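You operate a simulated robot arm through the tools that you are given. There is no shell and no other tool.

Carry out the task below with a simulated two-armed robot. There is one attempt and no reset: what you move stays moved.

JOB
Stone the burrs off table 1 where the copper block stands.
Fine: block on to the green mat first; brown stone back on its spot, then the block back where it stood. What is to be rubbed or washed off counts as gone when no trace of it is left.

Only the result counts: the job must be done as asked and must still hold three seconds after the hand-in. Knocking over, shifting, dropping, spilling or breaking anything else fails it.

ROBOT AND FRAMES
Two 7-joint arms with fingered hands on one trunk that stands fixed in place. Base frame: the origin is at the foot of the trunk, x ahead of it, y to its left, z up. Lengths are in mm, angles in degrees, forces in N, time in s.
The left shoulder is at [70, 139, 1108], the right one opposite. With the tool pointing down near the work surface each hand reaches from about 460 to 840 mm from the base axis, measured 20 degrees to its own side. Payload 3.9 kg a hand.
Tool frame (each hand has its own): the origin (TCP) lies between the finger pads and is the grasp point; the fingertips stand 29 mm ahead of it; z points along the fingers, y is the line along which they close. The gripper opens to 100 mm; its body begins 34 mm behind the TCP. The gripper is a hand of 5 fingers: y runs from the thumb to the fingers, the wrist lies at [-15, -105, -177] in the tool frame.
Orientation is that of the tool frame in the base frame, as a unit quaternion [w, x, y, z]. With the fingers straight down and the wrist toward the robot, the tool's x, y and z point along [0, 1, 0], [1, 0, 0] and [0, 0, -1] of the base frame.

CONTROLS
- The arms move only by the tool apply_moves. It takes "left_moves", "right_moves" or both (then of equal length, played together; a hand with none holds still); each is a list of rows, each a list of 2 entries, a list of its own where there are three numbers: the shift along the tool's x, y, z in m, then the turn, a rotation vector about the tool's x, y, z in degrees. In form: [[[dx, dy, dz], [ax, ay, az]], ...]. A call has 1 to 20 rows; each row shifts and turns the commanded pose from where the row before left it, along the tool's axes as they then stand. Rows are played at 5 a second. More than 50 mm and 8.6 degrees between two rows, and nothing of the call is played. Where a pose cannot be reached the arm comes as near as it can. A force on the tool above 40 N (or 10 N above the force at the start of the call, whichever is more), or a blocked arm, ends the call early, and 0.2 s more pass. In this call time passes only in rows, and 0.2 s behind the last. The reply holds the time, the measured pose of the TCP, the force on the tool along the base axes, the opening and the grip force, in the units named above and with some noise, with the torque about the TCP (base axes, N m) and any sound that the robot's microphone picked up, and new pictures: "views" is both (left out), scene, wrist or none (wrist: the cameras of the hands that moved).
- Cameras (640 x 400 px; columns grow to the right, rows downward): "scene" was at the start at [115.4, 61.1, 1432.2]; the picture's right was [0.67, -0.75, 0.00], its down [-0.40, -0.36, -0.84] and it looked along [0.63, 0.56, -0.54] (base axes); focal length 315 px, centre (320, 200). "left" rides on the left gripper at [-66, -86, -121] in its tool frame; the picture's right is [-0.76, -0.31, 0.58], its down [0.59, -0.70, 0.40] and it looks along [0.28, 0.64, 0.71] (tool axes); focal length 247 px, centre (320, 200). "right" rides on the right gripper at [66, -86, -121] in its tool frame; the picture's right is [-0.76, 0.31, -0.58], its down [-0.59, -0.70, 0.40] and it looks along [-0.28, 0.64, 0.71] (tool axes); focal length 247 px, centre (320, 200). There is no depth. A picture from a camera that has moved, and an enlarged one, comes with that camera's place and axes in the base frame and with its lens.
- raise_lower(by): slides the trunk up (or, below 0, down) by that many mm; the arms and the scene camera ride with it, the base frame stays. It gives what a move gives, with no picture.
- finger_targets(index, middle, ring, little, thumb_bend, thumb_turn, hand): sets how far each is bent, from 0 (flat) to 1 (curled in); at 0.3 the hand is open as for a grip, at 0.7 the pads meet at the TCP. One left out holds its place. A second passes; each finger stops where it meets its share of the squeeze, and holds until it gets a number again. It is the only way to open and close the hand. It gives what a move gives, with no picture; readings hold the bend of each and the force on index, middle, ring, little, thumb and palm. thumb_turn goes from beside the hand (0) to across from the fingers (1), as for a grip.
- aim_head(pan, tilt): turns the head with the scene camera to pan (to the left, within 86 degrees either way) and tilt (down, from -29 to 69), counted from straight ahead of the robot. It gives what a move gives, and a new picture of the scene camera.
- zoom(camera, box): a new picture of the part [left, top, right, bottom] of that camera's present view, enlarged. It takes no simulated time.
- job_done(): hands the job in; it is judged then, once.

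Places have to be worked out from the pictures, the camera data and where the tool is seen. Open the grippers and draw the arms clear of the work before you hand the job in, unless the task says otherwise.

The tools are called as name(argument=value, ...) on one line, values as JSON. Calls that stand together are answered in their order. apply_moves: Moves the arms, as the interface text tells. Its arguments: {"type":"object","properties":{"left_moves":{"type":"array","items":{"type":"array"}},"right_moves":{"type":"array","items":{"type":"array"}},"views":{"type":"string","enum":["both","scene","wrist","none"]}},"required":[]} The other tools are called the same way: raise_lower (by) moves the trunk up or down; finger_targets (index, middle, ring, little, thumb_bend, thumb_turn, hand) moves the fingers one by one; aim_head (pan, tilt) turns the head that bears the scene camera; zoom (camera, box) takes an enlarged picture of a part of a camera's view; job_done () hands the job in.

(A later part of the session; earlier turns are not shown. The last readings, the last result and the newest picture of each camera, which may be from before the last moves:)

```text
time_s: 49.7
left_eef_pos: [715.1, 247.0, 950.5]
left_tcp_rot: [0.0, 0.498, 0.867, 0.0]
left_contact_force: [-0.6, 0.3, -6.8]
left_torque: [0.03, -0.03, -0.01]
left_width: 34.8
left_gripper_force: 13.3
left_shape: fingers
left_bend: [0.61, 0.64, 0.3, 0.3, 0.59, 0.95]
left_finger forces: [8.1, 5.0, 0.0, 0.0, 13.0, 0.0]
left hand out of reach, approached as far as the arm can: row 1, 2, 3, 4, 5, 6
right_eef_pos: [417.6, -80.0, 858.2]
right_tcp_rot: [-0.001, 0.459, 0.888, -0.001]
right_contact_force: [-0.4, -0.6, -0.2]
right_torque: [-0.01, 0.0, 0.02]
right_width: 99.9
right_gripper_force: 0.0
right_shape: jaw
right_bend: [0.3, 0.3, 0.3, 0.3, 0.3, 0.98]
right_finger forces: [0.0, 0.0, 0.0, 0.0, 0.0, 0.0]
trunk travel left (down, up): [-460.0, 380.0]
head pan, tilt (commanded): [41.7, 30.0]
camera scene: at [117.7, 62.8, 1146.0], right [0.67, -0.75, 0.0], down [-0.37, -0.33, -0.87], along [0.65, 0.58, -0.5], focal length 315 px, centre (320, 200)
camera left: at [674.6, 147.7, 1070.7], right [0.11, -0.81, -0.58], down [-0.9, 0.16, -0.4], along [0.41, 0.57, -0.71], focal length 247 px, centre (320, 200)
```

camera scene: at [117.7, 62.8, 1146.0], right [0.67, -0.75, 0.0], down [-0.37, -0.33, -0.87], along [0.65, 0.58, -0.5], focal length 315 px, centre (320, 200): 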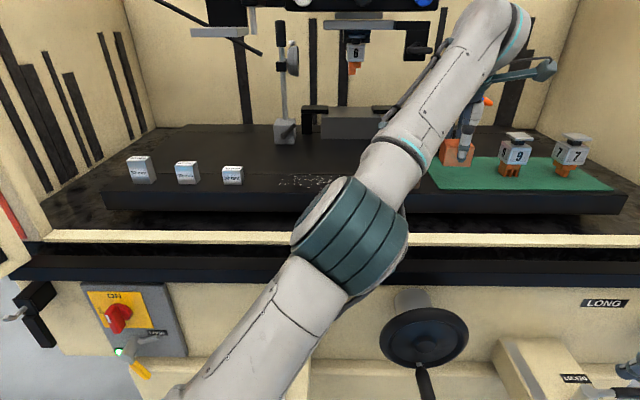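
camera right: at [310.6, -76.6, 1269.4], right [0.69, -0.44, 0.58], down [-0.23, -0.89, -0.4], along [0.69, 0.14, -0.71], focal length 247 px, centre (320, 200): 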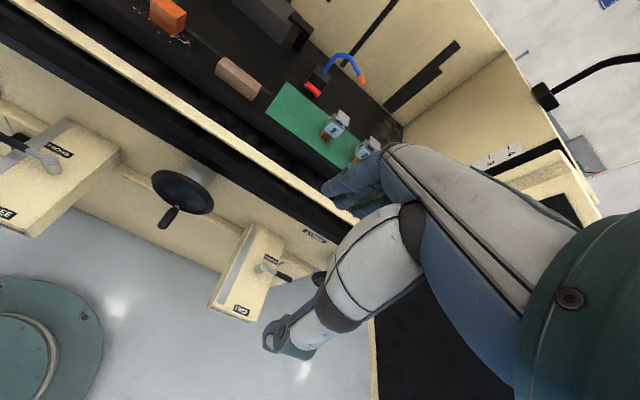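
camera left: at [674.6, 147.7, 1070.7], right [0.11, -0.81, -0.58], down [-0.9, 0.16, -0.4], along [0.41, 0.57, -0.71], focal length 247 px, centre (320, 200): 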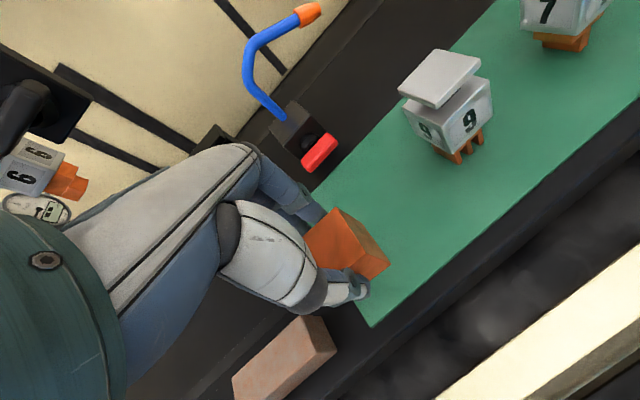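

Close: at (715, 247, 950) with the arm fully stretched. I raise the trunk 60 mm to give slack, then move in and down with the arm.

raise_lower(by=60)

apply_moves(left_moves=[[[0, 0, 0.015], [0, 0, 0]], [[0, 0, 0.02], [0, 0, 0]], [[0, 0, 0.02], [0, 0, 0]], [[-0.0054, 0.003, 0.008], [0, 0, 0]], [[-0.0054, 0.003, 0.005], [0, 0, 0]]], views="both")

```text
time_s: 50.7
left_eef_pos: [715.3, 247.8, 1010.8]
left_tcp_rot: [0.0, 0.5, 0.866, -0.001]
left_contact_force: [0.4, -0.1, -6.8]
left_torque: [0.02, -0.08, 0.0]
left_width: 34.6
left_gripper_force: 13.2
left_shape: fingers
left_bend: [0.61, 0.64, 0.3, 0.3, 0.59, 0.95]
left_finger forces: [8.1, 4.9, 0.0, 0.0, 13.1, 0.1]
right_eef_pos: [418.8, -80.2, 917.9]
right_tcp_rot: [-0.001, 0.46, 0.888, 0.0]
right_contact_force: [-0.2, -0.3, 0.2]
right_torque: [0.0, 0.03, -0.02]
right_width: 99.8
right_gripper_force: 0.1
right_shape: jaw
right_bend: [0.3, 0.3, 0.3, 0.3, 0.3, 0.98]
right_finger forces: [0.0, 0.0, 0.0, 0.0, 0.0, 0.0]
trunk travel left (down, up): [-520.0, 320.0]
head pan, tilt (commanded): [41.7, 30.0]
```

```text
time_s: 51.9
left_eef_pos: [733.1, 259.7, 973.1]
left_tcp_rot: [0.0, 0.5, 0.866, 0.002]
left_contact_force: [-0.4, -1.0, -7.0]
left_torque: [0.02, -0.06, 0.03]
left_width: 34.5
left_gripper_force: 12.7
left_shape: fingers
left_bend: [0.61, 0.64, 0.3, 0.3, 0.59, 0.95]
left_finger forces: [7.9, 4.9, 0.0, 0.0, 13.0, 0.0]
left hand out of reach, approached as far as the arm can: row 1, 2, 3
right_eef_pos: [418.0, -80.1, 918.3]
right_tcp_rot: [-0.001, 0.459, 0.888, 0.0]
right_contact_force: [0.4, -0.2, 0.2]
right_torque: [-0.01, -0.02, 0.0]
right_width: 99.8
right_gripper_force: 0.0
right_shape: jaw
right_bend: [0.3, 0.3, 0.3, 0.3, 0.3, 0.98]
right_finger forces: [0.1, 0.0, 0.0, 0.0, 0.1, 0.0]
trunk travel left (down, up): [-520.0, 320.0]
head pan, tilt (commanded): [41.7, 30.0]
camera scene: at [116.7, 61.3, 1206.3], right [0.67, -0.75, 0.0], down [-0.37, -0.33, -0.87], along [0.65, 0.58, -0.5], focal length 315 px, centre (320, 200)
camera left: at [691.8, 159.3, 1093.5], right [0.11, -0.81, -0.58], down [-0.9, 0.16, -0.4], along [0.41, 0.57, -0.71], focal length 247 px, centre (320, 200)
```

scene: 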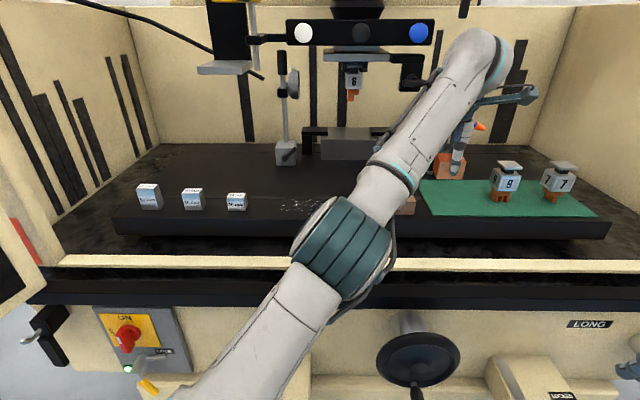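
left: 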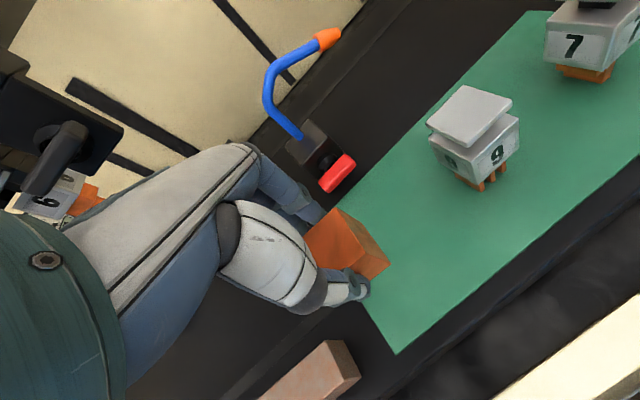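

Now slack is available: (733, 260, 973). I shift to (725, 240) and descend toward the mat to z≈922.

apply_moves(left_moves=[[[-0.0065, -0.008, 0.004], [0, 0, 0]], [[-0.0065, -0.008, 0.006], [0, 0, 0]], [[0, 0, 0.012], [0, 0, 0]], [[0, 0, 0.012], [0, 0, 0]], [[0, 0, 0.012], [0, 0, 0]], [[0, 0, 0.005], [0, 0, 0]]], views="both")

zoom(camera="scene", box=[390, 130, 530, 225])

```text
time_s: 53.3
left_eef_pos: [726.4, 241.4, 922.8]
left_tcp_rot: [-0.001, 0.5, 0.866, -0.001]
left_contact_force: [-0.9, -0.4, -7.2]
left_torque: [0.02, -0.03, 0.03]
left_width: 34.7
left_gripper_force: 12.8
left_shape: fingers
left_bend: [0.61, 0.64, 0.3, 0.3, 0.59, 0.95]
left_finger forces: [8.0, 4.7, 0.0, 0.0, 12.9, 0.0]
right_eef_pos: [417.3, -81.1, 917.1]
right_tcp_rot: [-0.001, 0.459, 0.888, 0.0]
right_contact_force: [-0.5, -0.8, -0.6]
right_torque: [-0.04, -0.01, 0.01]
right_width: 99.8
right_gripper_force: 0.1
right_shape: jaw
right_bend: [0.3, 0.3, 0.3, 0.3, 0.3, 0.98]
right_finger forces: [0.0, 0.0, 0.1, 0.0, 0.0, 0.1]
trunk travel left (down, up): [-520.0, 320.0]
head pan, tilt (commanded): [41.7, 30.0]
camera scene: at [117.5, 62.2, 1206.1], right [0.67, -0.75, 0.0], down [-0.37, -0.33, -0.87], along [0.65, 0.58, -0.5], focal length 315 px, centre (320, 200)
camera left: at [685.9, 141.1, 1042.1], right [0.11, -0.81, -0.58], down [-0.9, 0.16, -0.4], along [0.41, 0.57, -0.71], focal length 247 px, centre (320, 200)
```

scene: 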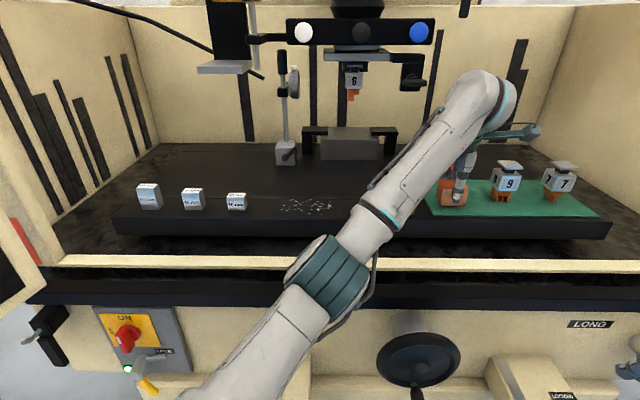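
left: 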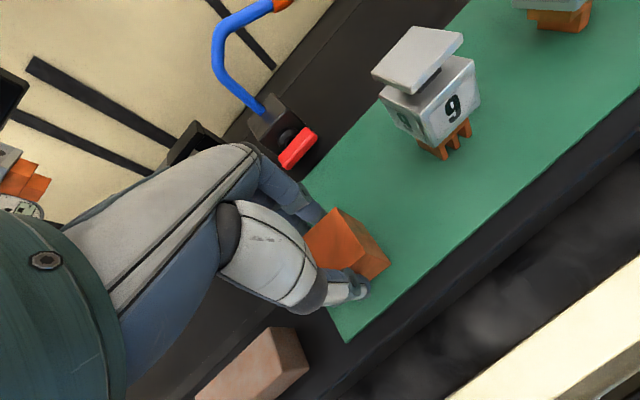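

```text
4.21 times, centred on (460, 178) of scene
camera zoom: at [117.5, 62.2, 1206.1], right [0.67, -0.75, 0.0], down [-0.37, -0.33, -0.87], along [0.65, 0.58, -0.5], focal length 1327 px, centre (-270, 295)
```

zoom: 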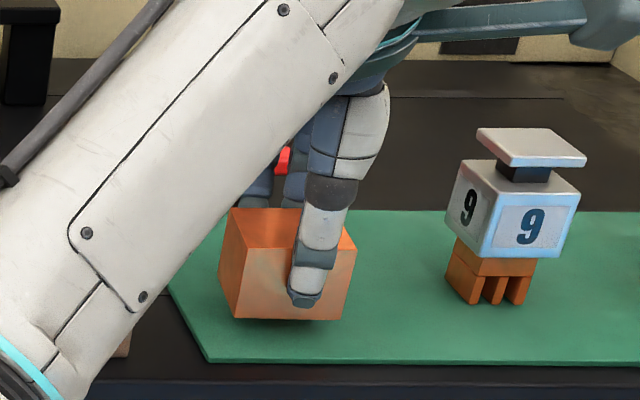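

The block hangs ~13 mm above the mat, well inside its left part. I lower in small steps watching the vertical force.

apply_moves(left_moves=[[[0, 0, 0.004], [0, 0, 0]], [[0, 0, 0.003], [0, 0, 0]], [[0, 0, 0.002], [0, 0, 0]]], views="none")

apply_moves(left_moves=[[[0, 0, 0.0015], [0, 0, 0]], [[0, 0, 0.0015], [0, 0, 0]]], views="none")

```text
time_s: 54.1
left_eef_pos: [725.4, 240.8, 912.3]
left_tcp_rot: [-0.003, 0.501, 0.866, -0.001]
left_contact_force: [0.2, 0.0, -7.2]
left_torque: [0.02, -0.03, -0.04]
left_width: 34.6
left_gripper_force: 13.0
left_shape: fingers
left_bend: [0.61, 0.64, 0.3, 0.3, 0.59, 0.95]
left_finger forces: [7.9, 4.8, 0.1, 0.0, 13.0, 0.0]
right_eef_pos: [417.8, -80.3, 918.9]
right_tcp_rot: [-0.002, 0.459, 0.888, 0.0]
right_contact_force: [-0.5, 0.2, 0.7]
right_torque: [0.02, 0.03, 0.03]
right_width: 100.0
right_gripper_force: 0.1
right_shape: jaw
right_bend: [0.3, 0.3, 0.3, 0.3, 0.3, 0.98]
right_finger forces: [0.0, 0.1, 0.0, 0.0, 0.1, 0.0]
trunk travel left (down, up): [-520.0, 320.0]
head pan, tilt (commanded): [41.7, 30.0]
```

```text
time_s: 54.7
left_eef_pos: [724.2, 241.1, 910.6]
left_tcp_rot: [-0.002, 0.5, 0.866, 0.0]
left_contact_force: [0.5, 0.2, -6.2]
left_torque: [0.08, -0.06, 0.0]
left_width: 34.6
left_gripper_force: 13.6
left_shape: fingers
left_bend: [0.61, 0.64, 0.3, 0.3, 0.59, 0.95]
left_finger forces: [8.0, 4.8, 0.0, 0.0, 12.9, 0.0]
right_eef_pos: [418.1, -79.0, 919.3]
right_tcp_rot: [-0.001, 0.46, 0.888, -0.001]
right_contact_force: [0.0, -0.2, 0.2]
right_torque: [0.02, -0.04, 0.02]
right_width: 99.9
right_gripper_force: 0.0
right_shape: jaw
right_bend: [0.3, 0.3, 0.3, 0.3, 0.3, 0.98]
right_finger forces: [0.1, 0.0, 0.0, 0.0, 0.1, 0.0]
trunk travel left (down, up): [-520.0, 320.0]
head pan, tilt (commanded): [41.7, 30.0]
```

Force just starts to ease (−6.2 N). I continue in 1 mm steps.

apply_moves(left_moves=[[[0, 0, 0.001], [0, 0, 0]], [[0, 0, 0.001], [0, 0, 0]]], views="none")

apply_moves(left_moves=[[[0, 0, 0.001], [0, 0, 0]]], views="none")

zoom(camera="scene", box=[390, 130, 530, 225])

```text
time_s: 55.3
left_eef_pos: [722.9, 243.0, 911.2]
left_tcp_rot: [0.0, 0.499, 0.866, -0.001]
left_contact_force: [0.4, -0.6, -5.4]
left_torque: [0.01, 0.0, -0.03]
left_width: 34.7
left_gripper_force: 13.3
left_shape: fingers
left_bend: [0.61, 0.64, 0.3, 0.3, 0.59, 0.95]
left_finger forces: [8.2, 5.0, 0.0, 0.0, 12.9, 0.0]
left hand out of reach, approached as far as the arm can: row 1
right_eef_pos: [418.4, -80.5, 916.5]
right_tcp_rot: [-0.001, 0.459, 0.889, 0.0]
right_contact_force: [-0.3, 1.1, -0.5]
right_torque: [0.01, 0.02, -0.03]
right_width: 99.8
right_gripper_force: 0.0
right_shape: jaw
right_bend: [0.3, 0.3, 0.3, 0.3, 0.3, 0.98]
right_finger forces: [0.0, 0.0, 0.0, 0.0, 0.1, 0.0]
trunk travel left (down, up): [-520.0, 320.0]
head pan, tilt (commanded): [41.7, 30.0]
```

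```text
time_s: 55.7
left_eef_pos: [723.8, 241.7, 910.7]
left_tcp_rot: [0.0, 0.501, 0.866, 0.001]
left_contact_force: [1.6, -0.2, -3.5]
left_torque: [0.0, 0.03, 0.03]
left_width: 34.7
left_gripper_force: 13.4
left_shape: fingers
left_bend: [0.61, 0.64, 0.3, 0.3, 0.59, 0.95]
left_finger forces: [8.2, 5.2, 0.0, 0.0, 13.0, 0.0]
right_eef_pos: [416.8, -79.6, 918.5]
right_tcp_rot: [-0.001, 0.459, 0.888, 0.0]
right_contact_force: [0.4, 0.3, -0.2]
right_torque: [0.0, -0.03, 0.01]
right_width: 100.0
right_gripper_force: 0.0
right_shape: jaw
right_bend: [0.3, 0.3, 0.3, 0.3, 0.3, 0.98]
right_finger forces: [0.0, 0.1, 0.0, 0.0, 0.0, 0.1]
trunk travel left (down, up): [-520.0, 320.0]
head pan, tilt (commanded): [41.7, 30.0]
```

```text
4.21 times, centred on (460, 178) of scene
camera zoom: at [117.1, 62.0, 1206.2], right [0.67, -0.75, 0.0], down [-0.37, -0.33, -0.87], along [0.65, 0.58, -0.5], focal length 1327 px, centre (-270, 295)
```

zoom: 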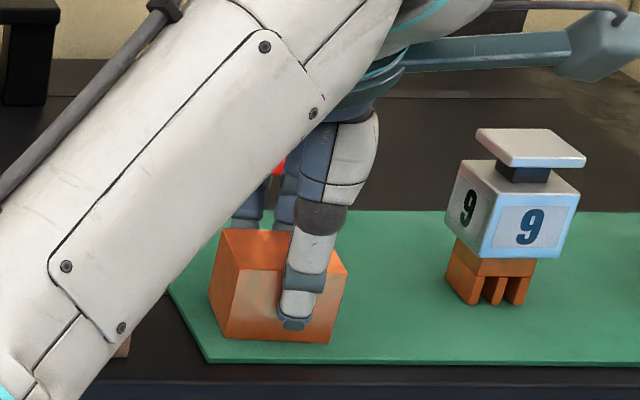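

Block is resting on the mat (force eased to −3.5 N). One more millimetre, then I open the fingers gently.

apply_moves(left_moves=[[[0, 0, 0.001], [0, 0, 0]]], views="none")

finger_targets(hand="left", index=0.52, middle=0.52, thumb_bend=0.52)

zoom(camera="scene", box=[390, 130, 530, 225])

```text
time_s: 56.1
left_eef_pos: [721.0, 242.1, 911.7]
left_tcp_rot: [-0.001, 0.5, 0.866, 0.0]
left_contact_force: [1.3, 0.9, 0.0]
left_torque: [-0.01, 0.02, 0.02]
left_width: 34.9
left_gripper_force: 13.6
left_shape: fingers
left_bend: [0.61, 0.64, 0.3, 0.3, 0.59, 0.95]
left_finger forces: [9.0, 5.3, 0.0, 0.0, 12.7, 0.0]
right_eef_pos: [416.8, -79.6, 918.8]
right_tcp_rot: [-0.002, 0.459, 0.888, 0.0]
right_contact_force: [-0.1, 0.5, -0.2]
right_torque: [0.0, 0.0, 0.02]
right_width: 100.0
right_gripper_force: 0.1
right_shape: jaw
right_bend: [0.3, 0.3, 0.3, 0.3, 0.3, 0.98]
right_finger forces: [0.0, 0.0, 0.0, 0.1, 0.0, 0.0]
trunk travel left (down, up): [-520.0, 320.0]
head pan, tilt (commanded): [41.7, 30.0]
```

```text
time_s: 57.1
left_eef_pos: [722.3, 240.0, 911.5]
left_tcp_rot: [-0.002, 0.5, 0.866, 0.001]
left_contact_force: [0.4, -0.6, -0.7]
left_torque: [-0.01, -0.01, 0.01]
left_width: 46.2
left_gripper_force: 0.2
left_shape: fingers
left_bend: [0.52, 0.52, 0.3, 0.3, 0.52, 0.97]
left_finger forces: [0.0, 0.0, 0.1, 0.0, 0.8, 0.0]
right_eef_pos: [416.9, -81.8, 917.6]
right_tcp_rot: [0.0, 0.459, 0.888, -0.001]
right_contact_force: [-0.9, -0.7, -0.5]
right_torque: [0.03, 0.04, 0.01]
right_width: 99.7
right_gripper_force: 0.0
right_shape: jaw
right_bend: [0.3, 0.3, 0.3, 0.3, 0.3, 0.98]
right_finger forces: [0.0, 0.0, 0.1, 0.1, 0.0, 0.0]
trunk travel left (down, up): [-520.0, 320.0]
head pan, tilt (commanded): [41.7, 30.0]
```

```text
4.21 times, centred on (460, 178) of scene
camera zoom: at [116.2, 61.7, 1206.3], right [0.67, -0.75, 0.0], down [-0.37, -0.33, -0.87], along [0.65, 0.58, -0.5], focal length 1327 px, centre (-270, 295)
```

zoom: 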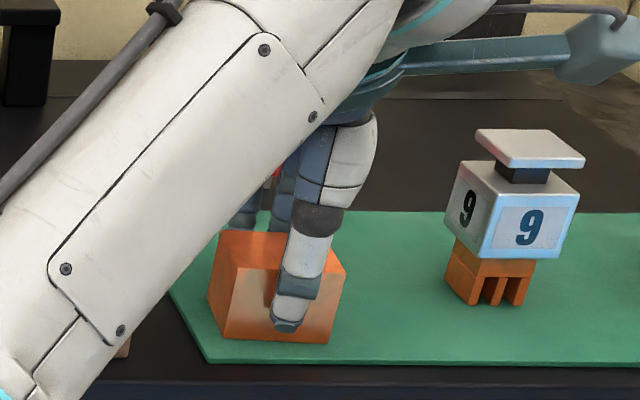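

The block stands on the mat. I open fully and then lift straight up.

finger_targets(hand="left", index=0.35, middle=0.35, thumb_bend=0.35)

apply_moves(left_moves=[[[0, 0, -0.01], [0, 0, 0]], [[0, 0, -0.015], [0, 0, 0]], [[0, 0, -0.02], [0, 0, 0]], [[0, 0, -0.02], [0, 0, 0]]], views="both")

zoom(camera="scene", box=[390, 130, 530, 225])

```text
time_s: 58.1
left_eef_pos: [722.2, 243.2, 910.5]
left_tcp_rot: [-0.002, 0.5, 0.866, 0.0]
left_contact_force: [-0.1, -1.2, -1.0]
left_torque: [-0.01, -0.02, -0.02]
left_width: 86.4
left_gripper_force: 0.0
left_shape: fingers
left_bend: [0.35, 0.35, 0.3, 0.3, 0.35, 0.97]
left_finger forces: [0.0, 0.0, 0.0, 0.0, 0.1, 0.0]
right_eef_pos: [415.2, -80.5, 919.0]
right_tcp_rot: [-0.001, 0.459, 0.888, 0.0]
right_contact_force: [0.8, -0.2, 0.0]
right_torque: [-0.02, -0.01, 0.03]
right_width: 99.8
right_gripper_force: 0.0
right_shape: jaw
right_bend: [0.3, 0.3, 0.3, 0.3, 0.3, 0.98]
right_finger forces: [0.0, 0.0, 0.1, 0.0, 0.1, 0.0]
trunk travel left (down, up): [-520.0, 320.0]
head pan, tilt (commanded): [41.7, 30.0]
```

```text
time_s: 59.1
left_eef_pos: [722.7, 241.4, 974.2]
left_tcp_rot: [0.0, 0.499, 0.866, 0.0]
left_contact_force: [0.7, 0.1, -0.4]
left_torque: [0.0, 0.01, -0.02]
left_width: 86.5
left_gripper_force: 0.0
left_shape: fingers
left_bend: [0.35, 0.35, 0.3, 0.3, 0.35, 0.97]
left_finger forces: [0.0, 0.1, 0.0, 0.1, 0.0, 0.1]
right_eef_pos: [416.3, -80.1, 919.6]
right_tcp_rot: [-0.001, 0.459, 0.888, 0.001]
right_contact_force: [-0.2, -0.8, 0.3]
right_torque: [0.01, -0.03, 0.01]
right_width: 99.9
right_gripper_force: 0.0
right_shape: jaw
right_bend: [0.3, 0.3, 0.3, 0.3, 0.3, 0.98]
right_finger forces: [0.0, 0.0, 0.0, 0.0, 0.0, 0.0]
trunk travel left (down, up): [-520.0, 320.0]
head pan, tilt (commanded): [41.7, 30.0]
camera scene: at [115.8, 61.4, 1206.3], right [0.67, -0.75, 0.0], down [-0.37, -0.33, -0.87], along [0.65, 0.58, -0.5], focal length 315 px, centre (320, 200)
camera left: at [681.9, 141.8, 1094.9], right [0.11, -0.81, -0.58], down [-0.9, 0.16, -0.4], along [0.41, 0.57, -0.71], focal length 247 px, centre (320, 200)
```

scene: 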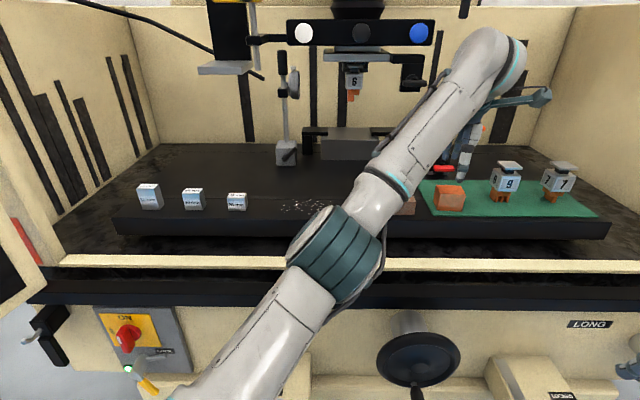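
left: 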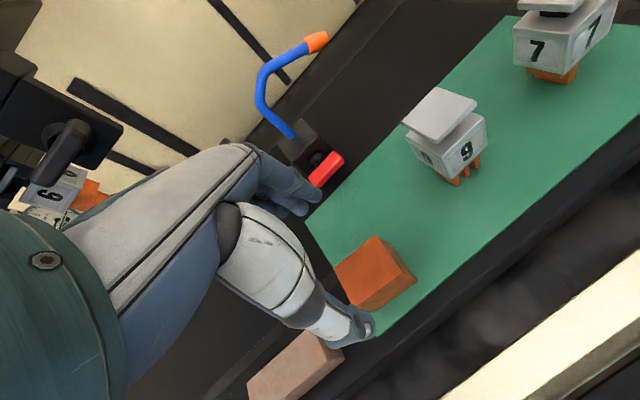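

```text
4.21 times, centred on (460, 178) of scene
camera zoom: at [115.8, 61.4, 1206.3], right [0.67, -0.75, 0.0], down [-0.37, -0.33, -0.87], along [0.65, 0.58, -0.5], focal length 1327 px, centre (-270, 295)
```

zoom: 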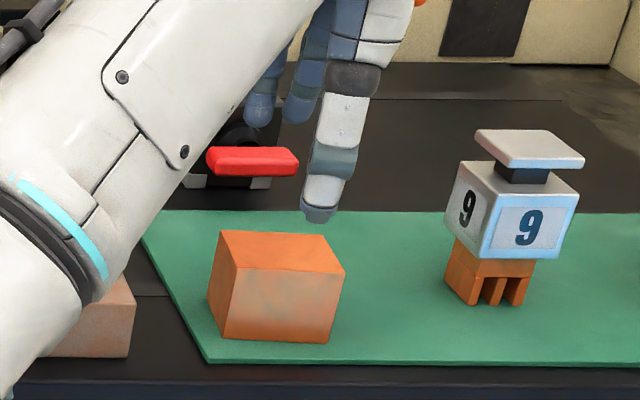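

The block stands safely on the mat. Next the stone: I move over its centre (629, 324), turn to 40°, and then lower the trunk by 40 mm for working margin.

apply_moves(left_moves=[[[0, 0, -0.02], [0, 0, 0]], [[0.0296, -0.0099, -0.004], [0, 0, 0]], [[0.0296, -0.0099, -0.004], [0, 0, 0]], [[0.0296, -0.0099, 0], [0, 0, 0]], [[0.0296, -0.0099, 0], [0, 0, 0]], [[0, 0, 0], [0, 0, -5]], [[0, 0, 0], [0, 0, -5]]], views="none")

raise_lower(by=-40)

apply_moves(left_moves=[[[0, 0, 0.01], [0, 0, 0]]], views="both")

zoom(camera="scene", box=[340, 110, 480, 210])

zoom(camera="left", box=[240, 150, 480, 360])

```text
time_s: 60.7
left_eef_pos: [630.7, 324.8, 1002.1]
left_tcp_rot: [0.0, 0.422, 0.907, 0.001]
left_contact_force: [-0.1, 0.0, 0.0]
left_torque: [0.03, -0.02, 0.02]
left_width: 86.6
left_gripper_force: 0.0
left_shape: fingers
left_bend: [0.35, 0.35, 0.3, 0.3, 0.35, 0.98]
left_finger forces: [0.0, 0.0, 0.0, 0.0, 0.1, 0.0]
right_eef_pos: [416.7, -79.1, 920.6]
right_tcp_rot: [0.0, 0.46, 0.888, 0.001]
right_contact_force: [-1.1, 0.4, 0.2]
right_torque: [-0.01, 0.03, -0.02]
right_width: 99.8
right_gripper_force: 0.0
right_shape: jaw
right_bend: [0.3, 0.3, 0.3, 0.3, 0.3, 0.98]
right_finger forces: [0.0, 0.1, 0.0, 0.1, 0.0, 0.0]
trunk travel left (down, up): [-520.0, 320.0]
head pan, tilt (commanded): [41.7, 30.0]
```

```text
time_s: 61.6
left_eef_pos: [629.2, 322.2, 962.0]
left_tcp_rot: [0.0, 0.423, 0.906, 0.0]
left_contact_force: [-0.8, -0.2, 0.9]
left_torque: [-0.04, 0.01, -0.01]
left_width: 86.6
left_gripper_force: 0.1
left_shape: fingers
left_bend: [0.35, 0.35, 0.3, 0.3, 0.35, 0.98]
left_finger forces: [0.0, 0.1, 0.1, 0.1, 0.0, 0.0]
right_eef_pos: [416.7, -80.1, 878.8]
right_tcp_rot: [-0.001, 0.46, 0.888, 0.0]
right_contact_force: [0.1, 0.3, 0.5]
right_torque: [0.0, -0.02, -0.01]
right_width: 99.8
right_gripper_force: 0.0
right_shape: jaw
right_bend: [0.3, 0.3, 0.3, 0.3, 0.3, 0.98]
right_finger forces: [0.1, 0.1, 0.0, 0.1, 0.1, 0.1]
trunk travel left (down, up): [-480.0, 360.0]
head pan, tilt (commanded): [41.7, 30.0]
```

```text
time_s: 62.0
left_eef_pos: [628.7, 323.8, 953.1]
left_tcp_rot: [0.0, 0.422, 0.907, 0.0]
left_contact_force: [-0.2, 0.1, -0.7]
left_torque: [-0.01, -0.01, 0.01]
left_width: 86.6
left_gripper_force: 0.1
left_shape: fingers
left_bend: [0.35, 0.35, 0.3, 0.3, 0.35, 0.98]
left_finger forces: [0.1, 0.1, 0.0, 0.1, 0.1, 0.0]
right_eef_pos: [417.4, -80.3, 879.0]
right_tcp_rot: [-0.001, 0.459, 0.888, -0.001]
right_contact_force: [0.6, 0.5, -0.7]
right_torque: [0.02, -0.02, -0.03]
right_width: 100.1
right_gripper_force: 0.1
right_shape: jaw
right_bend: [0.3, 0.3, 0.3, 0.3, 0.3, 0.98]
right_finger forces: [0.0, 0.0, 0.0, 0.0, 0.0, 0.1]
trunk travel left (down, up): [-480.0, 360.0]
head pan, tilt (commanded): [41.7, 30.0]
camera scene: at [116.5, 62.1, 1166.3], right [0.67, -0.75, 0.0], down [-0.37, -0.33, -0.87], along [0.65, 0.58, -0.5], focal length 315 px, centre (320, 200)
camera left: at [606.7, 218.1, 1073.1], right [0.25, -0.78, -0.58], down [-0.92, 0.0, -0.4], along [0.31, 0.63, -0.71], focal length 247 px, centre (320, 200)
```

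scene: 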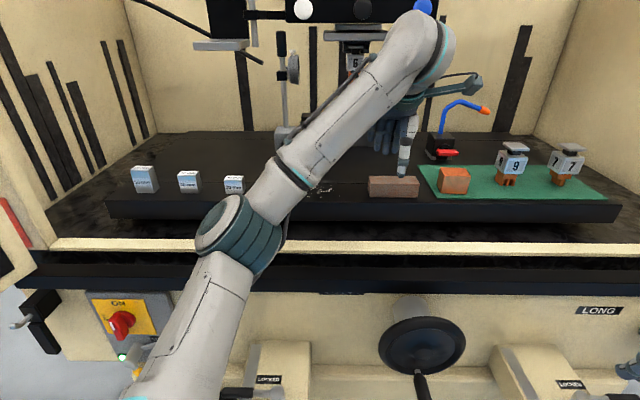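
left: 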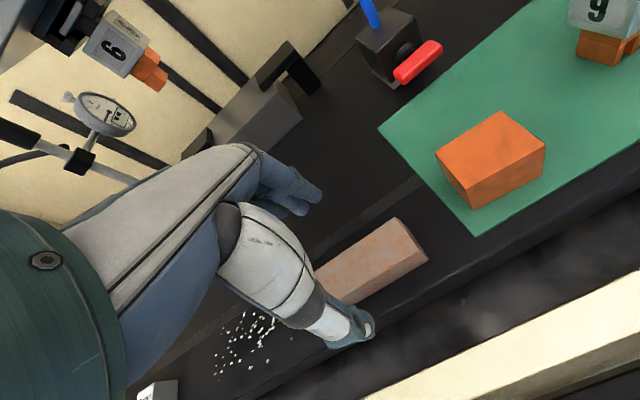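

```text
4.00 times, centred on (410, 160) of scene
camera zoom: at [116.5, 62.1, 1166.3], right [0.67, -0.75, 0.0], down [-0.37, -0.33, -0.87], along [0.65, 0.58, -0.5], focal length 1260 px, centre (-40, 360)
```

zoom: 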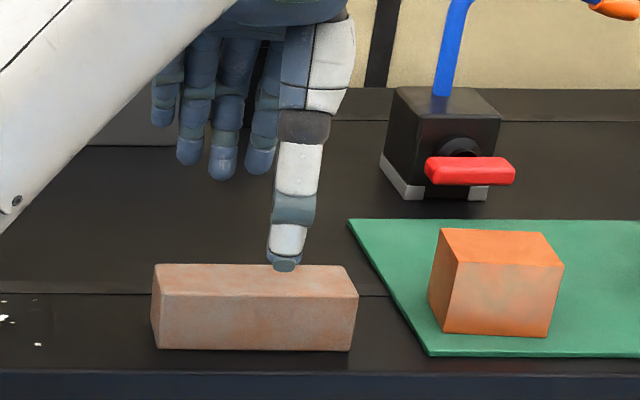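

```text
1.90 times, centred on (360, 255) of left
camera zoom: at [606.7, 218.1, 1073.1], right [0.25, -0.78, -0.58], down [-0.92, 0.0, -0.4], along [0.31, 0.63, -0.71], focal length 470 px, centre (244, 95)
```

zoom: 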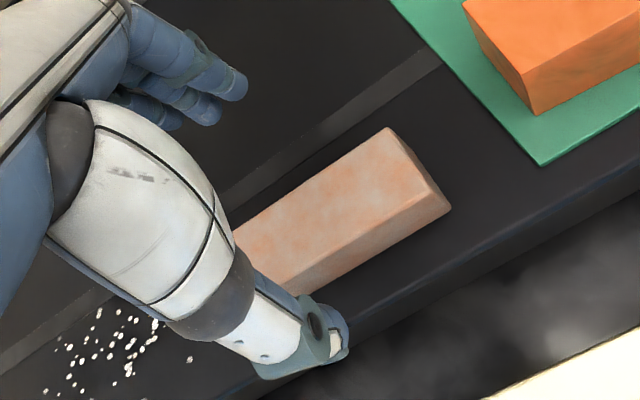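

Hand is centred over the stone (thumb at lateral ≈150, index/middle ≈143, stone centre ≈145). I descend to TCP z≈904.

apply_moves(left_moves=[[[0, 0, 0.02], [0, 0, 0]], [[0, 0, 0.015], [0, 0, 0]], [[0, 0, 0.009], [0, 0, 0]], [[0, 0, 0.005], [0, 0, 0]]], views="none")

finger_targets(hand="left", index=0.5, middle=0.5, thumb_bend=0.5)

zoom(camera="scene", box=[350, 140, 450, 210])

zoom(camera="left", box=[240, 150, 480, 360])

```text
time_s: 63.0
left_eef_pos: [629.5, 323.6, 902.9]
left_tcp_rot: [0.0, 0.422, 0.907, -0.001]
left_contact_force: [-0.1, 1.0, -0.5]
left_torque: [-0.01, -0.02, 0.0]
left_width: 86.4
left_gripper_force: 0.1
left_shape: fingers
left_bend: [0.35, 0.35, 0.3, 0.3, 0.35, 0.98]
left_finger forces: [0.0, 0.0, 0.0, 0.0, 0.0, 0.0]
right_eef_pos: [417.7, -80.2, 879.0]
right_tcp_rot: [-0.001, 0.46, 0.888, 0.0]
right_contact_force: [0.3, 0.5, -0.5]
right_torque: [-0.03, 0.0, 0.0]
right_width: 100.0
right_gripper_force: 0.0
right_shape: jaw
right_bend: [0.3, 0.3, 0.3, 0.3, 0.3, 0.98]
right_finger forces: [0.0, 0.0, 0.0, 0.0, 0.0, 0.1]
trunk travel left (down, up): [-480.0, 360.0]
head pan, tilt (commanded): [41.7, 30.0]
```

```text
time_s: 64.0
left_eef_pos: [629.8, 323.3, 904.2]
left_tcp_rot: [0.0, 0.422, 0.907, 0.0]
left_contact_force: [-0.3, 0.2, 0.0]
left_torque: [0.01, 0.0, 0.02]
left_width: 50.8
left_gripper_force: 0.0
left_shape: fingers
left_bend: [0.5, 0.5, 0.3, 0.3, 0.5, 0.98]
left_finger forces: [0.0, 0.0, 0.0, 0.0, 0.0, 0.1]
right_eef_pos: [418.6, -80.5, 879.6]
right_tcp_rot: [0.0, 0.459, 0.889, 0.001]
right_contact_force: [0.2, -0.3, 0.0]
right_torque: [0.0, -0.01, -0.01]
right_width: 99.5
right_gripper_force: 0.0
right_shape: jaw
right_bend: [0.3, 0.3, 0.3, 0.3, 0.3, 0.98]
right_finger forces: [0.0, 0.0, 0.1, 0.1, 0.0, 0.0]
trunk travel left (down, up): [-480.0, 360.0]
head pan, tilt (commanded): [41.7, 30.0]
```

```text
5.71 times, centred on (400, 175) of scene
camera zoom: at [116.3, 61.9, 1166.3], right [0.67, -0.75, 0.0], down [-0.37, -0.33, -0.87], along [0.65, 0.58, -0.5], focal length 1801 px, centre (-137, 343)
```

zoom: 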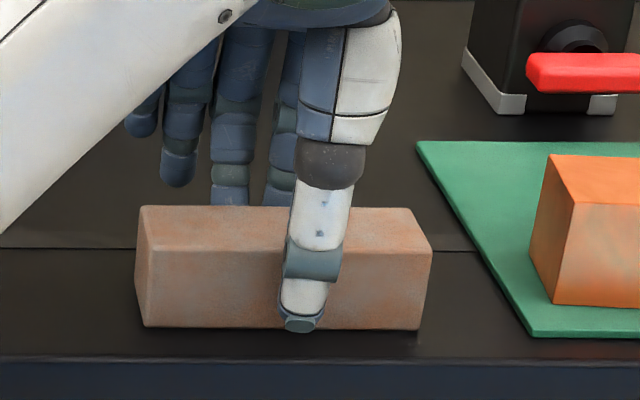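

```text
1.90 times, centred on (360, 255) of left
camera zoom: at [606.7, 218.4, 1024.2], right [0.25, -0.78, -0.58], down [-0.92, 0.0, -0.4], along [0.31, 0.63, -0.71], focal length 470 px, centre (244, 95)
```

zoom: 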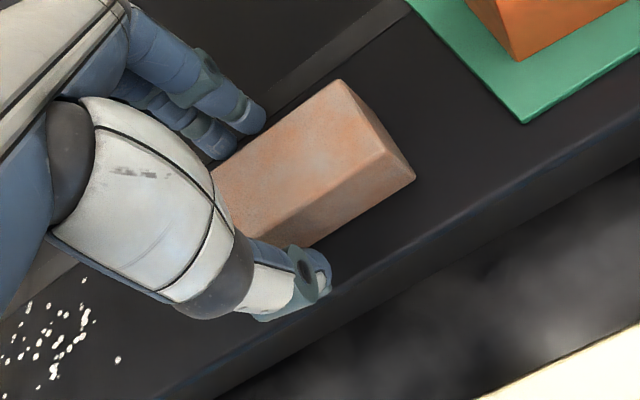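

The stone hasn't been touched yet and the thumb tip is ~9 mm above the table. I lower 3 mm for a deeper grip and close until contact.

apply_moves(left_moves=[[[0, 0, 0.003], [0, 0, 0]]], views="none")

finger_targets(hand="left", index=0.58, middle=0.58, thumb_bend=0.58)

zoom(camera="scene", box=[350, 140, 450, 210])

```text
time_s: 64.4
left_eef_pos: [629.9, 324.9, 899.6]
left_tcp_rot: [0.0, 0.421, 0.907, 0.0]
left_contact_force: [-0.2, 0.0, 0.4]
left_torque: [-0.01, -0.02, 0.0]
left_width: 50.5
left_gripper_force: 0.0
left_shape: fingers
left_bend: [0.5, 0.5, 0.3, 0.3, 0.5, 0.98]
left_finger forces: [0.0, 0.0, 0.0, 0.0, 0.1, 0.0]
right_eef_pos: [417.3, -80.5, 878.8]
right_tcp_rot: [-0.001, 0.459, 0.888, -0.001]
right_contact_force: [-0.3, -1.0, 0.8]
right_torque: [0.01, -0.02, 0.02]
right_width: 99.8
right_gripper_force: 0.1
right_shape: jaw
right_bend: [0.3, 0.3, 0.3, 0.3, 0.3, 0.98]
right_finger forces: [0.0, 0.0, 0.0, 0.1, 0.1, 0.0]
trunk travel left (down, up): [-480.0, 360.0]
head pan, tilt (commanded): [41.7, 30.0]
```

```text
time_s: 65.4
left_eef_pos: [629.8, 324.4, 900.3]
left_tcp_rot: [0.0, 0.422, 0.907, 0.0]
left_contact_force: [-0.7, -0.6, 0.1]
left_torque: [-0.01, 0.03, 0.01]
left_width: 34.5
left_gripper_force: 0.8
left_shape: fingers
left_bend: [0.57, 0.57, 0.3, 0.3, 0.56, 0.98]
left_finger forces: [0.0, 0.0, 0.0, 0.1, 0.8, 0.0]
right_eef_pos: [417.1, -80.0, 877.7]
right_tcp_rot: [0.0, 0.459, 0.889, 0.001]
right_contact_force: [0.6, -0.6, 0.4]
right_torque: [-0.02, 0.01, 0.03]
right_width: 100.0
right_gripper_force: 0.0
right_shape: jaw
right_bend: [0.3, 0.3, 0.3, 0.3, 0.3, 0.98]
right_finger forces: [0.0, 0.0, 0.1, 0.1, 0.1, 0.1]
trunk travel left (down, up): [-480.0, 360.0]
head pan, tilt (commanded): [41.7, 30.0]
```

```text
5.71 times, centred on (400, 175) of scene
camera zoom: at [116.2, 61.8, 1166.3], right [0.67, -0.75, 0.0], down [-0.37, -0.33, -0.87], along [0.65, 0.58, -0.5], focal length 1801 px, centre (-137, 343)
```

zoom: 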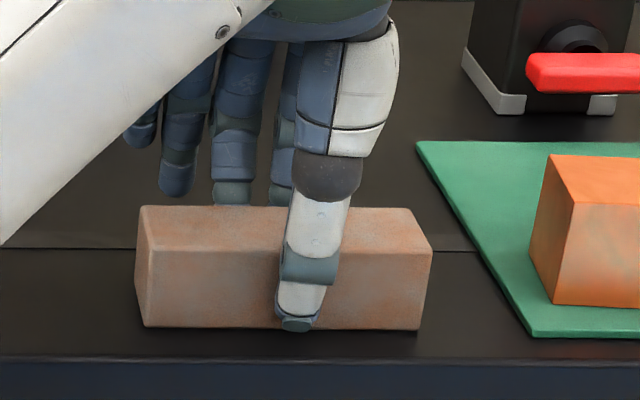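

Thumb just touches and the stone hasn't moved. I tighten the grip.

finger_targets(hand="left", index=0.72, middle=0.72, thumb_bend=0.72)

zoom(camera="scene", box=[350, 140, 450, 210])

zoom(camera="left", box=[240, 150, 480, 360])

```text
time_s: 66.4
left_eef_pos: [629.0, 325.1, 900.0]
left_tcp_rot: [0.0, 0.422, 0.907, 0.0]
left_contact_force: [-1.5, 1.8, 1.3]
left_torque: [-0.03, 0.01, -0.04]
left_width: 28.8
left_gripper_force: 13.8
left_shape: fingers
left_bend: [0.62, 0.64, 0.3, 0.3, 0.61, 0.96]
left_finger forces: [7.7, 6.4, 0.0, 0.0, 13.1, 0.1]
right_eef_pos: [417.0, -80.3, 878.7]
right_tcp_rot: [0.0, 0.459, 0.888, 0.001]
right_contact_force: [-0.2, 0.0, 0.0]
right_torque: [0.03, 0.02, 0.0]
right_width: 99.8
right_gripper_force: 0.0
right_shape: jaw
right_bend: [0.3, 0.3, 0.3, 0.3, 0.3, 0.98]
right_finger forces: [0.0, 0.0, 0.0, 0.0, 0.0, 0.0]
trunk travel left (down, up): [-480.0, 360.0]
head pan, tilt (commanded): [41.7, 30.0]
```

```text
5.71 times, centred on (400, 175) of scene
camera zoom: at [116.0, 62.0, 1166.3], right [0.67, -0.75, 0.0], down [-0.37, -0.33, -0.87], along [0.65, 0.58, -0.5], focal length 1801 px, centre (-137, 343)
```

zoom: 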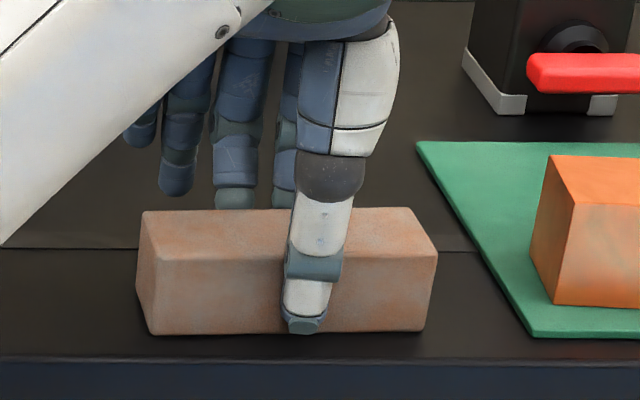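

```text
1.90 times, centred on (360, 255) of left
camera zoom: at [606.0, 218.5, 1020.5], right [0.25, -0.78, -0.58], down [-0.92, 0.0, -0.4], along [0.31, 0.63, -0.71], focal length 470 px, centre (244, 95)
```

zoom: 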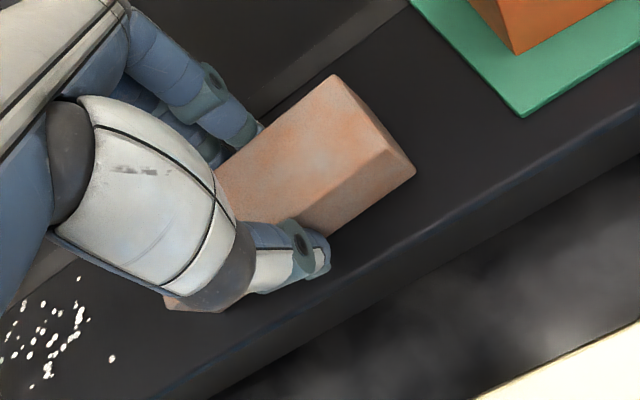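

The stone is gripped (13 N thumb; TCP z=900 with the stone flat on the table). I lift it 30 mm and carry it to above the burr field (its extents: ~120 mm wide, ~62 mm deep).

apply_moves(left_moves=[[[0, 0, -0.006], [0, 0, 0]], [[0, 0, -0.012], [0, 0, 0]], [[0, 0, -0.012], [0, 0, 0]], [[0.0264, 0.0026, 0], [0, 0, 0]], [[0.0264, 0.0026, 0], [0, 0, 0]], [[0.0264, 0.0026, 0], [0, 0, 0]], [[0.0264, 0.0026, 0], [0, 0, 0]], [[0.0264, 0.0026, 0], [0, 0, 0]]], views="both")

zoom(camera="scene", box=[250, 130, 390, 220])

```text
time_s: 68.2
left_eef_pos: [555.1, 433.8, 929.0]
left_tcp_rot: [-0.001, 0.422, 0.907, 0.0]
left_contact_force: [-0.7, 0.6, -1.4]
left_torque: [0.02, -0.06, 0.01]
left_width: 28.9
left_gripper_force: 12.9
left_shape: fingers
left_bend: [0.62, 0.65, 0.3, 0.3, 0.61, 0.95]
left_finger forces: [7.4, 5.4, 0.0, 0.0, 12.6, 0.0]
right_eef_pos: [416.7, -78.9, 880.0]
right_tcp_rot: [0.001, 0.459, 0.888, 0.0]
right_contact_force: [0.6, 0.4, 0.0]
right_torque: [-0.02, -0.02, 0.01]
right_width: 99.8
right_gripper_force: 0.0
right_shape: jaw
right_bend: [0.3, 0.3, 0.3, 0.3, 0.3, 0.98]
right_finger forces: [0.1, 0.0, 0.0, 0.1, 0.0, 0.1]
trunk travel left (down, up): [-480.0, 360.0]
head pan, tilt (commanded): [41.7, 30.0]
camera scene: at [116.2, 62.6, 1166.2], right [0.67, -0.75, 0.0], down [-0.37, -0.33, -0.87], along [0.65, 0.58, -0.5], focal length 315 px, centre (320, 200)
camera left: at [531.2, 328.8, 1049.1], right [0.25, -0.78, -0.58], down [-0.92, 0.0, -0.4], along [0.31, 0.63, -0.71], focal length 247 px, centre (320, 200)
```

scene: 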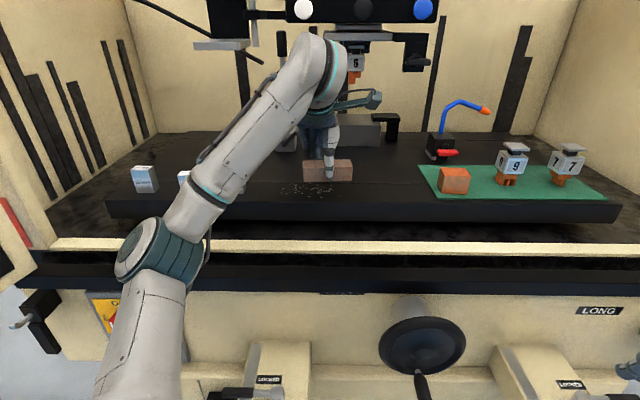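
left: 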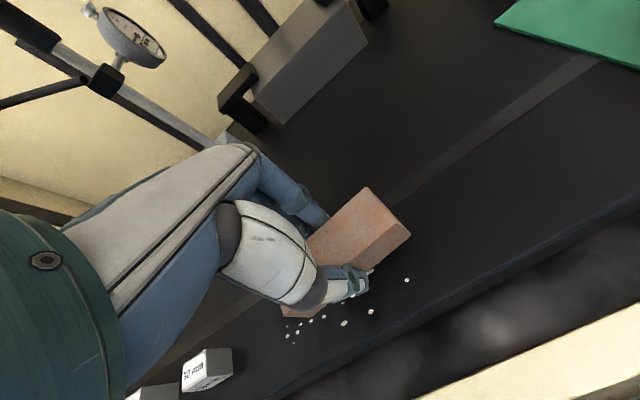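

```text
4.44 times, centred on (320, 175) of scene
camera zoom: at [116.2, 62.6, 1166.2], right [0.67, -0.75, 0.0], down [-0.37, -0.33, -0.87], along [0.65, 0.58, -0.5], focal length 1400 px, centre (320, 311)
```

zoom: 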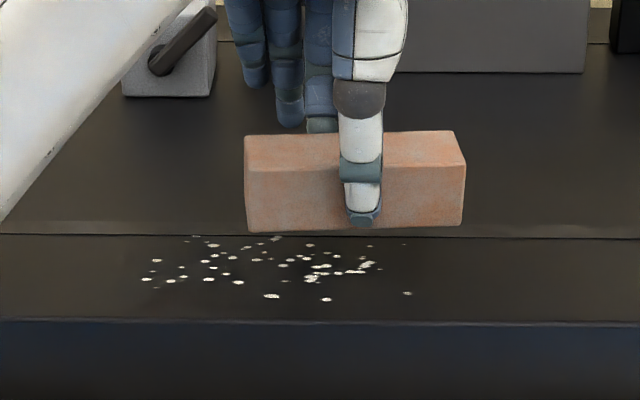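

The stone is held level above the right part of the burr field. I lower it to the table, feeling for contact.

apply_moves(left_moves=[[[0, 0, 0.012], [0, 0, 0]], [[0, 0, 0.009], [0, 0, 0]], [[0, 0, 0.004], [0, 0, 0]], [[0, 0, 0.002], [0, 0, 0]], [[0, 0, 0.001], [0, 0, 0]]], views="none")

apply_moves(left_moves=[[[0, 0, 0.001], [0, 0, 0]], [[0, 0, 0.001], [0, 0, 0]]], views="none")

```text
time_s: 69.4
left_eef_pos: [554.0, 435.0, 903.1]
left_tcp_rot: [0.0, 0.422, 0.907, 0.0]
left_contact_force: [-0.3, -0.6, -1.9]
left_torque: [0.02, 0.0, 0.0]
left_width: 28.9
left_gripper_force: 12.7
left_shape: fingers
left_bend: [0.62, 0.65, 0.3, 0.3, 0.61, 0.95]
left_finger forces: [7.3, 5.4, 0.1, 0.0, 12.8, 0.0]
right_eef_pos: [417.2, -80.4, 878.8]
right_tcp_rot: [-0.002, 0.459, 0.888, 0.0]
right_contact_force: [-0.1, 0.0, 0.0]
right_torque: [0.03, -0.04, 0.01]
right_width: 99.8
right_gripper_force: 0.1
right_shape: jaw
right_bend: [0.3, 0.3, 0.3, 0.3, 0.3, 0.98]
right_finger forces: [0.1, 0.0, 0.0, 0.0, 0.0, 0.0]
trunk travel left (down, up): [-480.0, 360.0]
head pan, tilt (commanded): [41.7, 30.0]
```

```text
time_s: 70.0
left_eef_pos: [554.2, 433.2, 900.1]
left_tcp_rot: [0.0, 0.422, 0.907, 0.0]
left_contact_force: [1.4, 1.0, 0.9]
left_torque: [-0.01, 0.03, 0.0]
left_width: 29.0
left_gripper_force: 13.0
left_shape: fingers
left_bend: [0.62, 0.65, 0.3, 0.3, 0.61, 0.95]
left_finger forces: [8.0, 5.7, 0.1, 0.0, 12.8, 0.0]
right_eef_pos: [417.1, -80.6, 878.3]
right_tcp_rot: [0.0, 0.459, 0.888, 0.0]
right_contact_force: [0.5, -0.2, -0.6]
right_torque: [0.02, 0.03, -0.01]
right_width: 99.9
right_gripper_force: 0.0
right_shape: jaw
right_bend: [0.3, 0.3, 0.3, 0.3, 0.3, 0.98]
right_finger forces: [0.1, 0.0, 0.0, 0.0, 0.0, 0.0]
trunk travel left (down, up): [-480.0, 360.0]
head pan, tilt (commanded): [41.7, 30.0]
```

Contact at TCP z≈900. I press ~2–3 mm further to build a moderate rubbing force.

apply_moves(left_moves=[[[0, 0, 0.001], [0, 0, 0]], [[0, 0, 0.001], [0, 0, 0]]], views="none")

```text
time_s: 70.6
left_eef_pos: [554.1, 433.9, 899.8]
left_tcp_rot: [0.0, 0.421, 0.907, 0.001]
left_contact_force: [1.8, 0.8, 6.3]
left_torque: [-0.1, 0.05, -0.01]
left_width: 28.7
left_gripper_force: 14.8
left_shape: fingers
left_bend: [0.62, 0.64, 0.3, 0.3, 0.61, 0.95]
left_finger forces: [9.2, 6.3, 0.0, 0.0, 13.4, 0.0]
right_eef_pos: [417.6, -80.5, 878.7]
right_tcp_rot: [0.0, 0.46, 0.888, 0.001]
right_contact_force: [0.2, 0.2, 0.7]
right_torque: [-0.01, 0.03, 0.0]
right_width: 99.7
right_gripper_force: 0.1
right_shape: jaw
right_bend: [0.3, 0.3, 0.3, 0.3, 0.3, 0.98]
right_finger forces: [0.0, 0.0, 0.0, 0.0, 0.0, 0.0]
trunk travel left (down, up): [-480.0, 360.0]
head pan, tilt (commanded): [41.7, 30.0]
```

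About 6 N of press. I make the first stroke to the left (80 mm) and back, then check force and the picture.

apply_moves(left_moves=[[[0.016, -0.0005, 0], [0, 0, 0]], [[0.016, -0.0005, 0], [0, 0, 0]], [[0.016, -0.0005, 0], [0, 0, 0]], [[0.016, -0.0005, 0], [0, 0, 0]], [[0.016, -0.0005, 0], [0, 0, 0]]], views="scene")

zoom(camera="scene", box=[250, 130, 390, 220])

```text
time_s: 71.8
left_eef_pos: [501.4, 492.8, 899.3]
left_tcp_rot: [0.0, 0.422, 0.907, 0.001]
left_contact_force: [1.9, -1.5, 6.2]
left_torque: [-0.25, 0.03, 0.1]
left_width: 28.8
left_gripper_force: 14.1
left_shape: fingers
left_bend: [0.62, 0.66, 0.3, 0.3, 0.62, 0.94]
left_finger forces: [9.6, 4.2, 0.0, 0.1, 14.2, 0.0]
right_eef_pos: [416.0, -81.0, 880.3]
right_tcp_rot: [-0.001, 0.46, 0.888, 0.001]
right_contact_force: [0.0, -0.3, -0.1]
right_torque: [0.01, -0.02, -0.01]
right_width: 99.8
right_gripper_force: 0.0
right_shape: jaw
right_bend: [0.3, 0.3, 0.3, 0.3, 0.3, 0.98]
right_finger forces: [0.1, 0.0, 0.0, 0.1, 0.0, 0.1]
trunk travel left (down, up): [-480.0, 360.0]
head pan, tilt (commanded): [41.7, 30.0]
camera scene: at [115.8, 61.1, 1166.4], right [0.67, -0.75, 0.0], down [-0.37, -0.33, -0.87], along [0.65, 0.58, -0.5], focal length 315 px, centre (320, 200)
```

scene: 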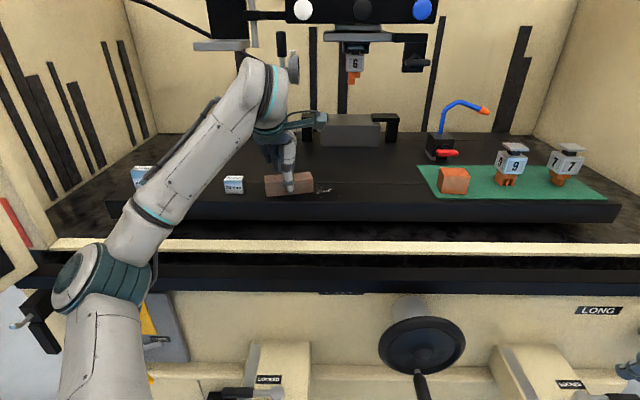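

```text
4.44 times, centred on (320, 175) of scene
camera zoom: at [115.8, 61.1, 1166.4], right [0.67, -0.75, 0.0], down [-0.37, -0.33, -0.87], along [0.65, 0.58, -0.5], focal length 1400 px, centre (320, 311)
```

zoom: 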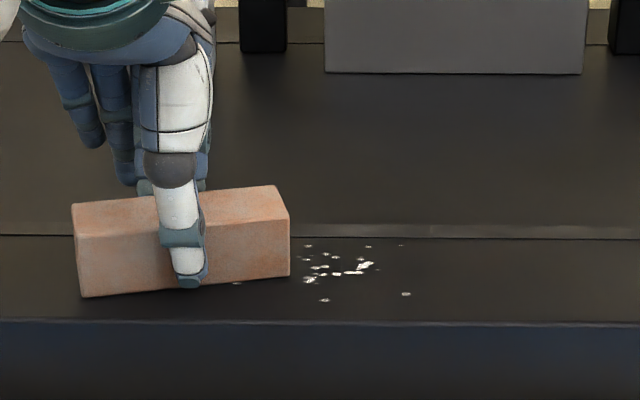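

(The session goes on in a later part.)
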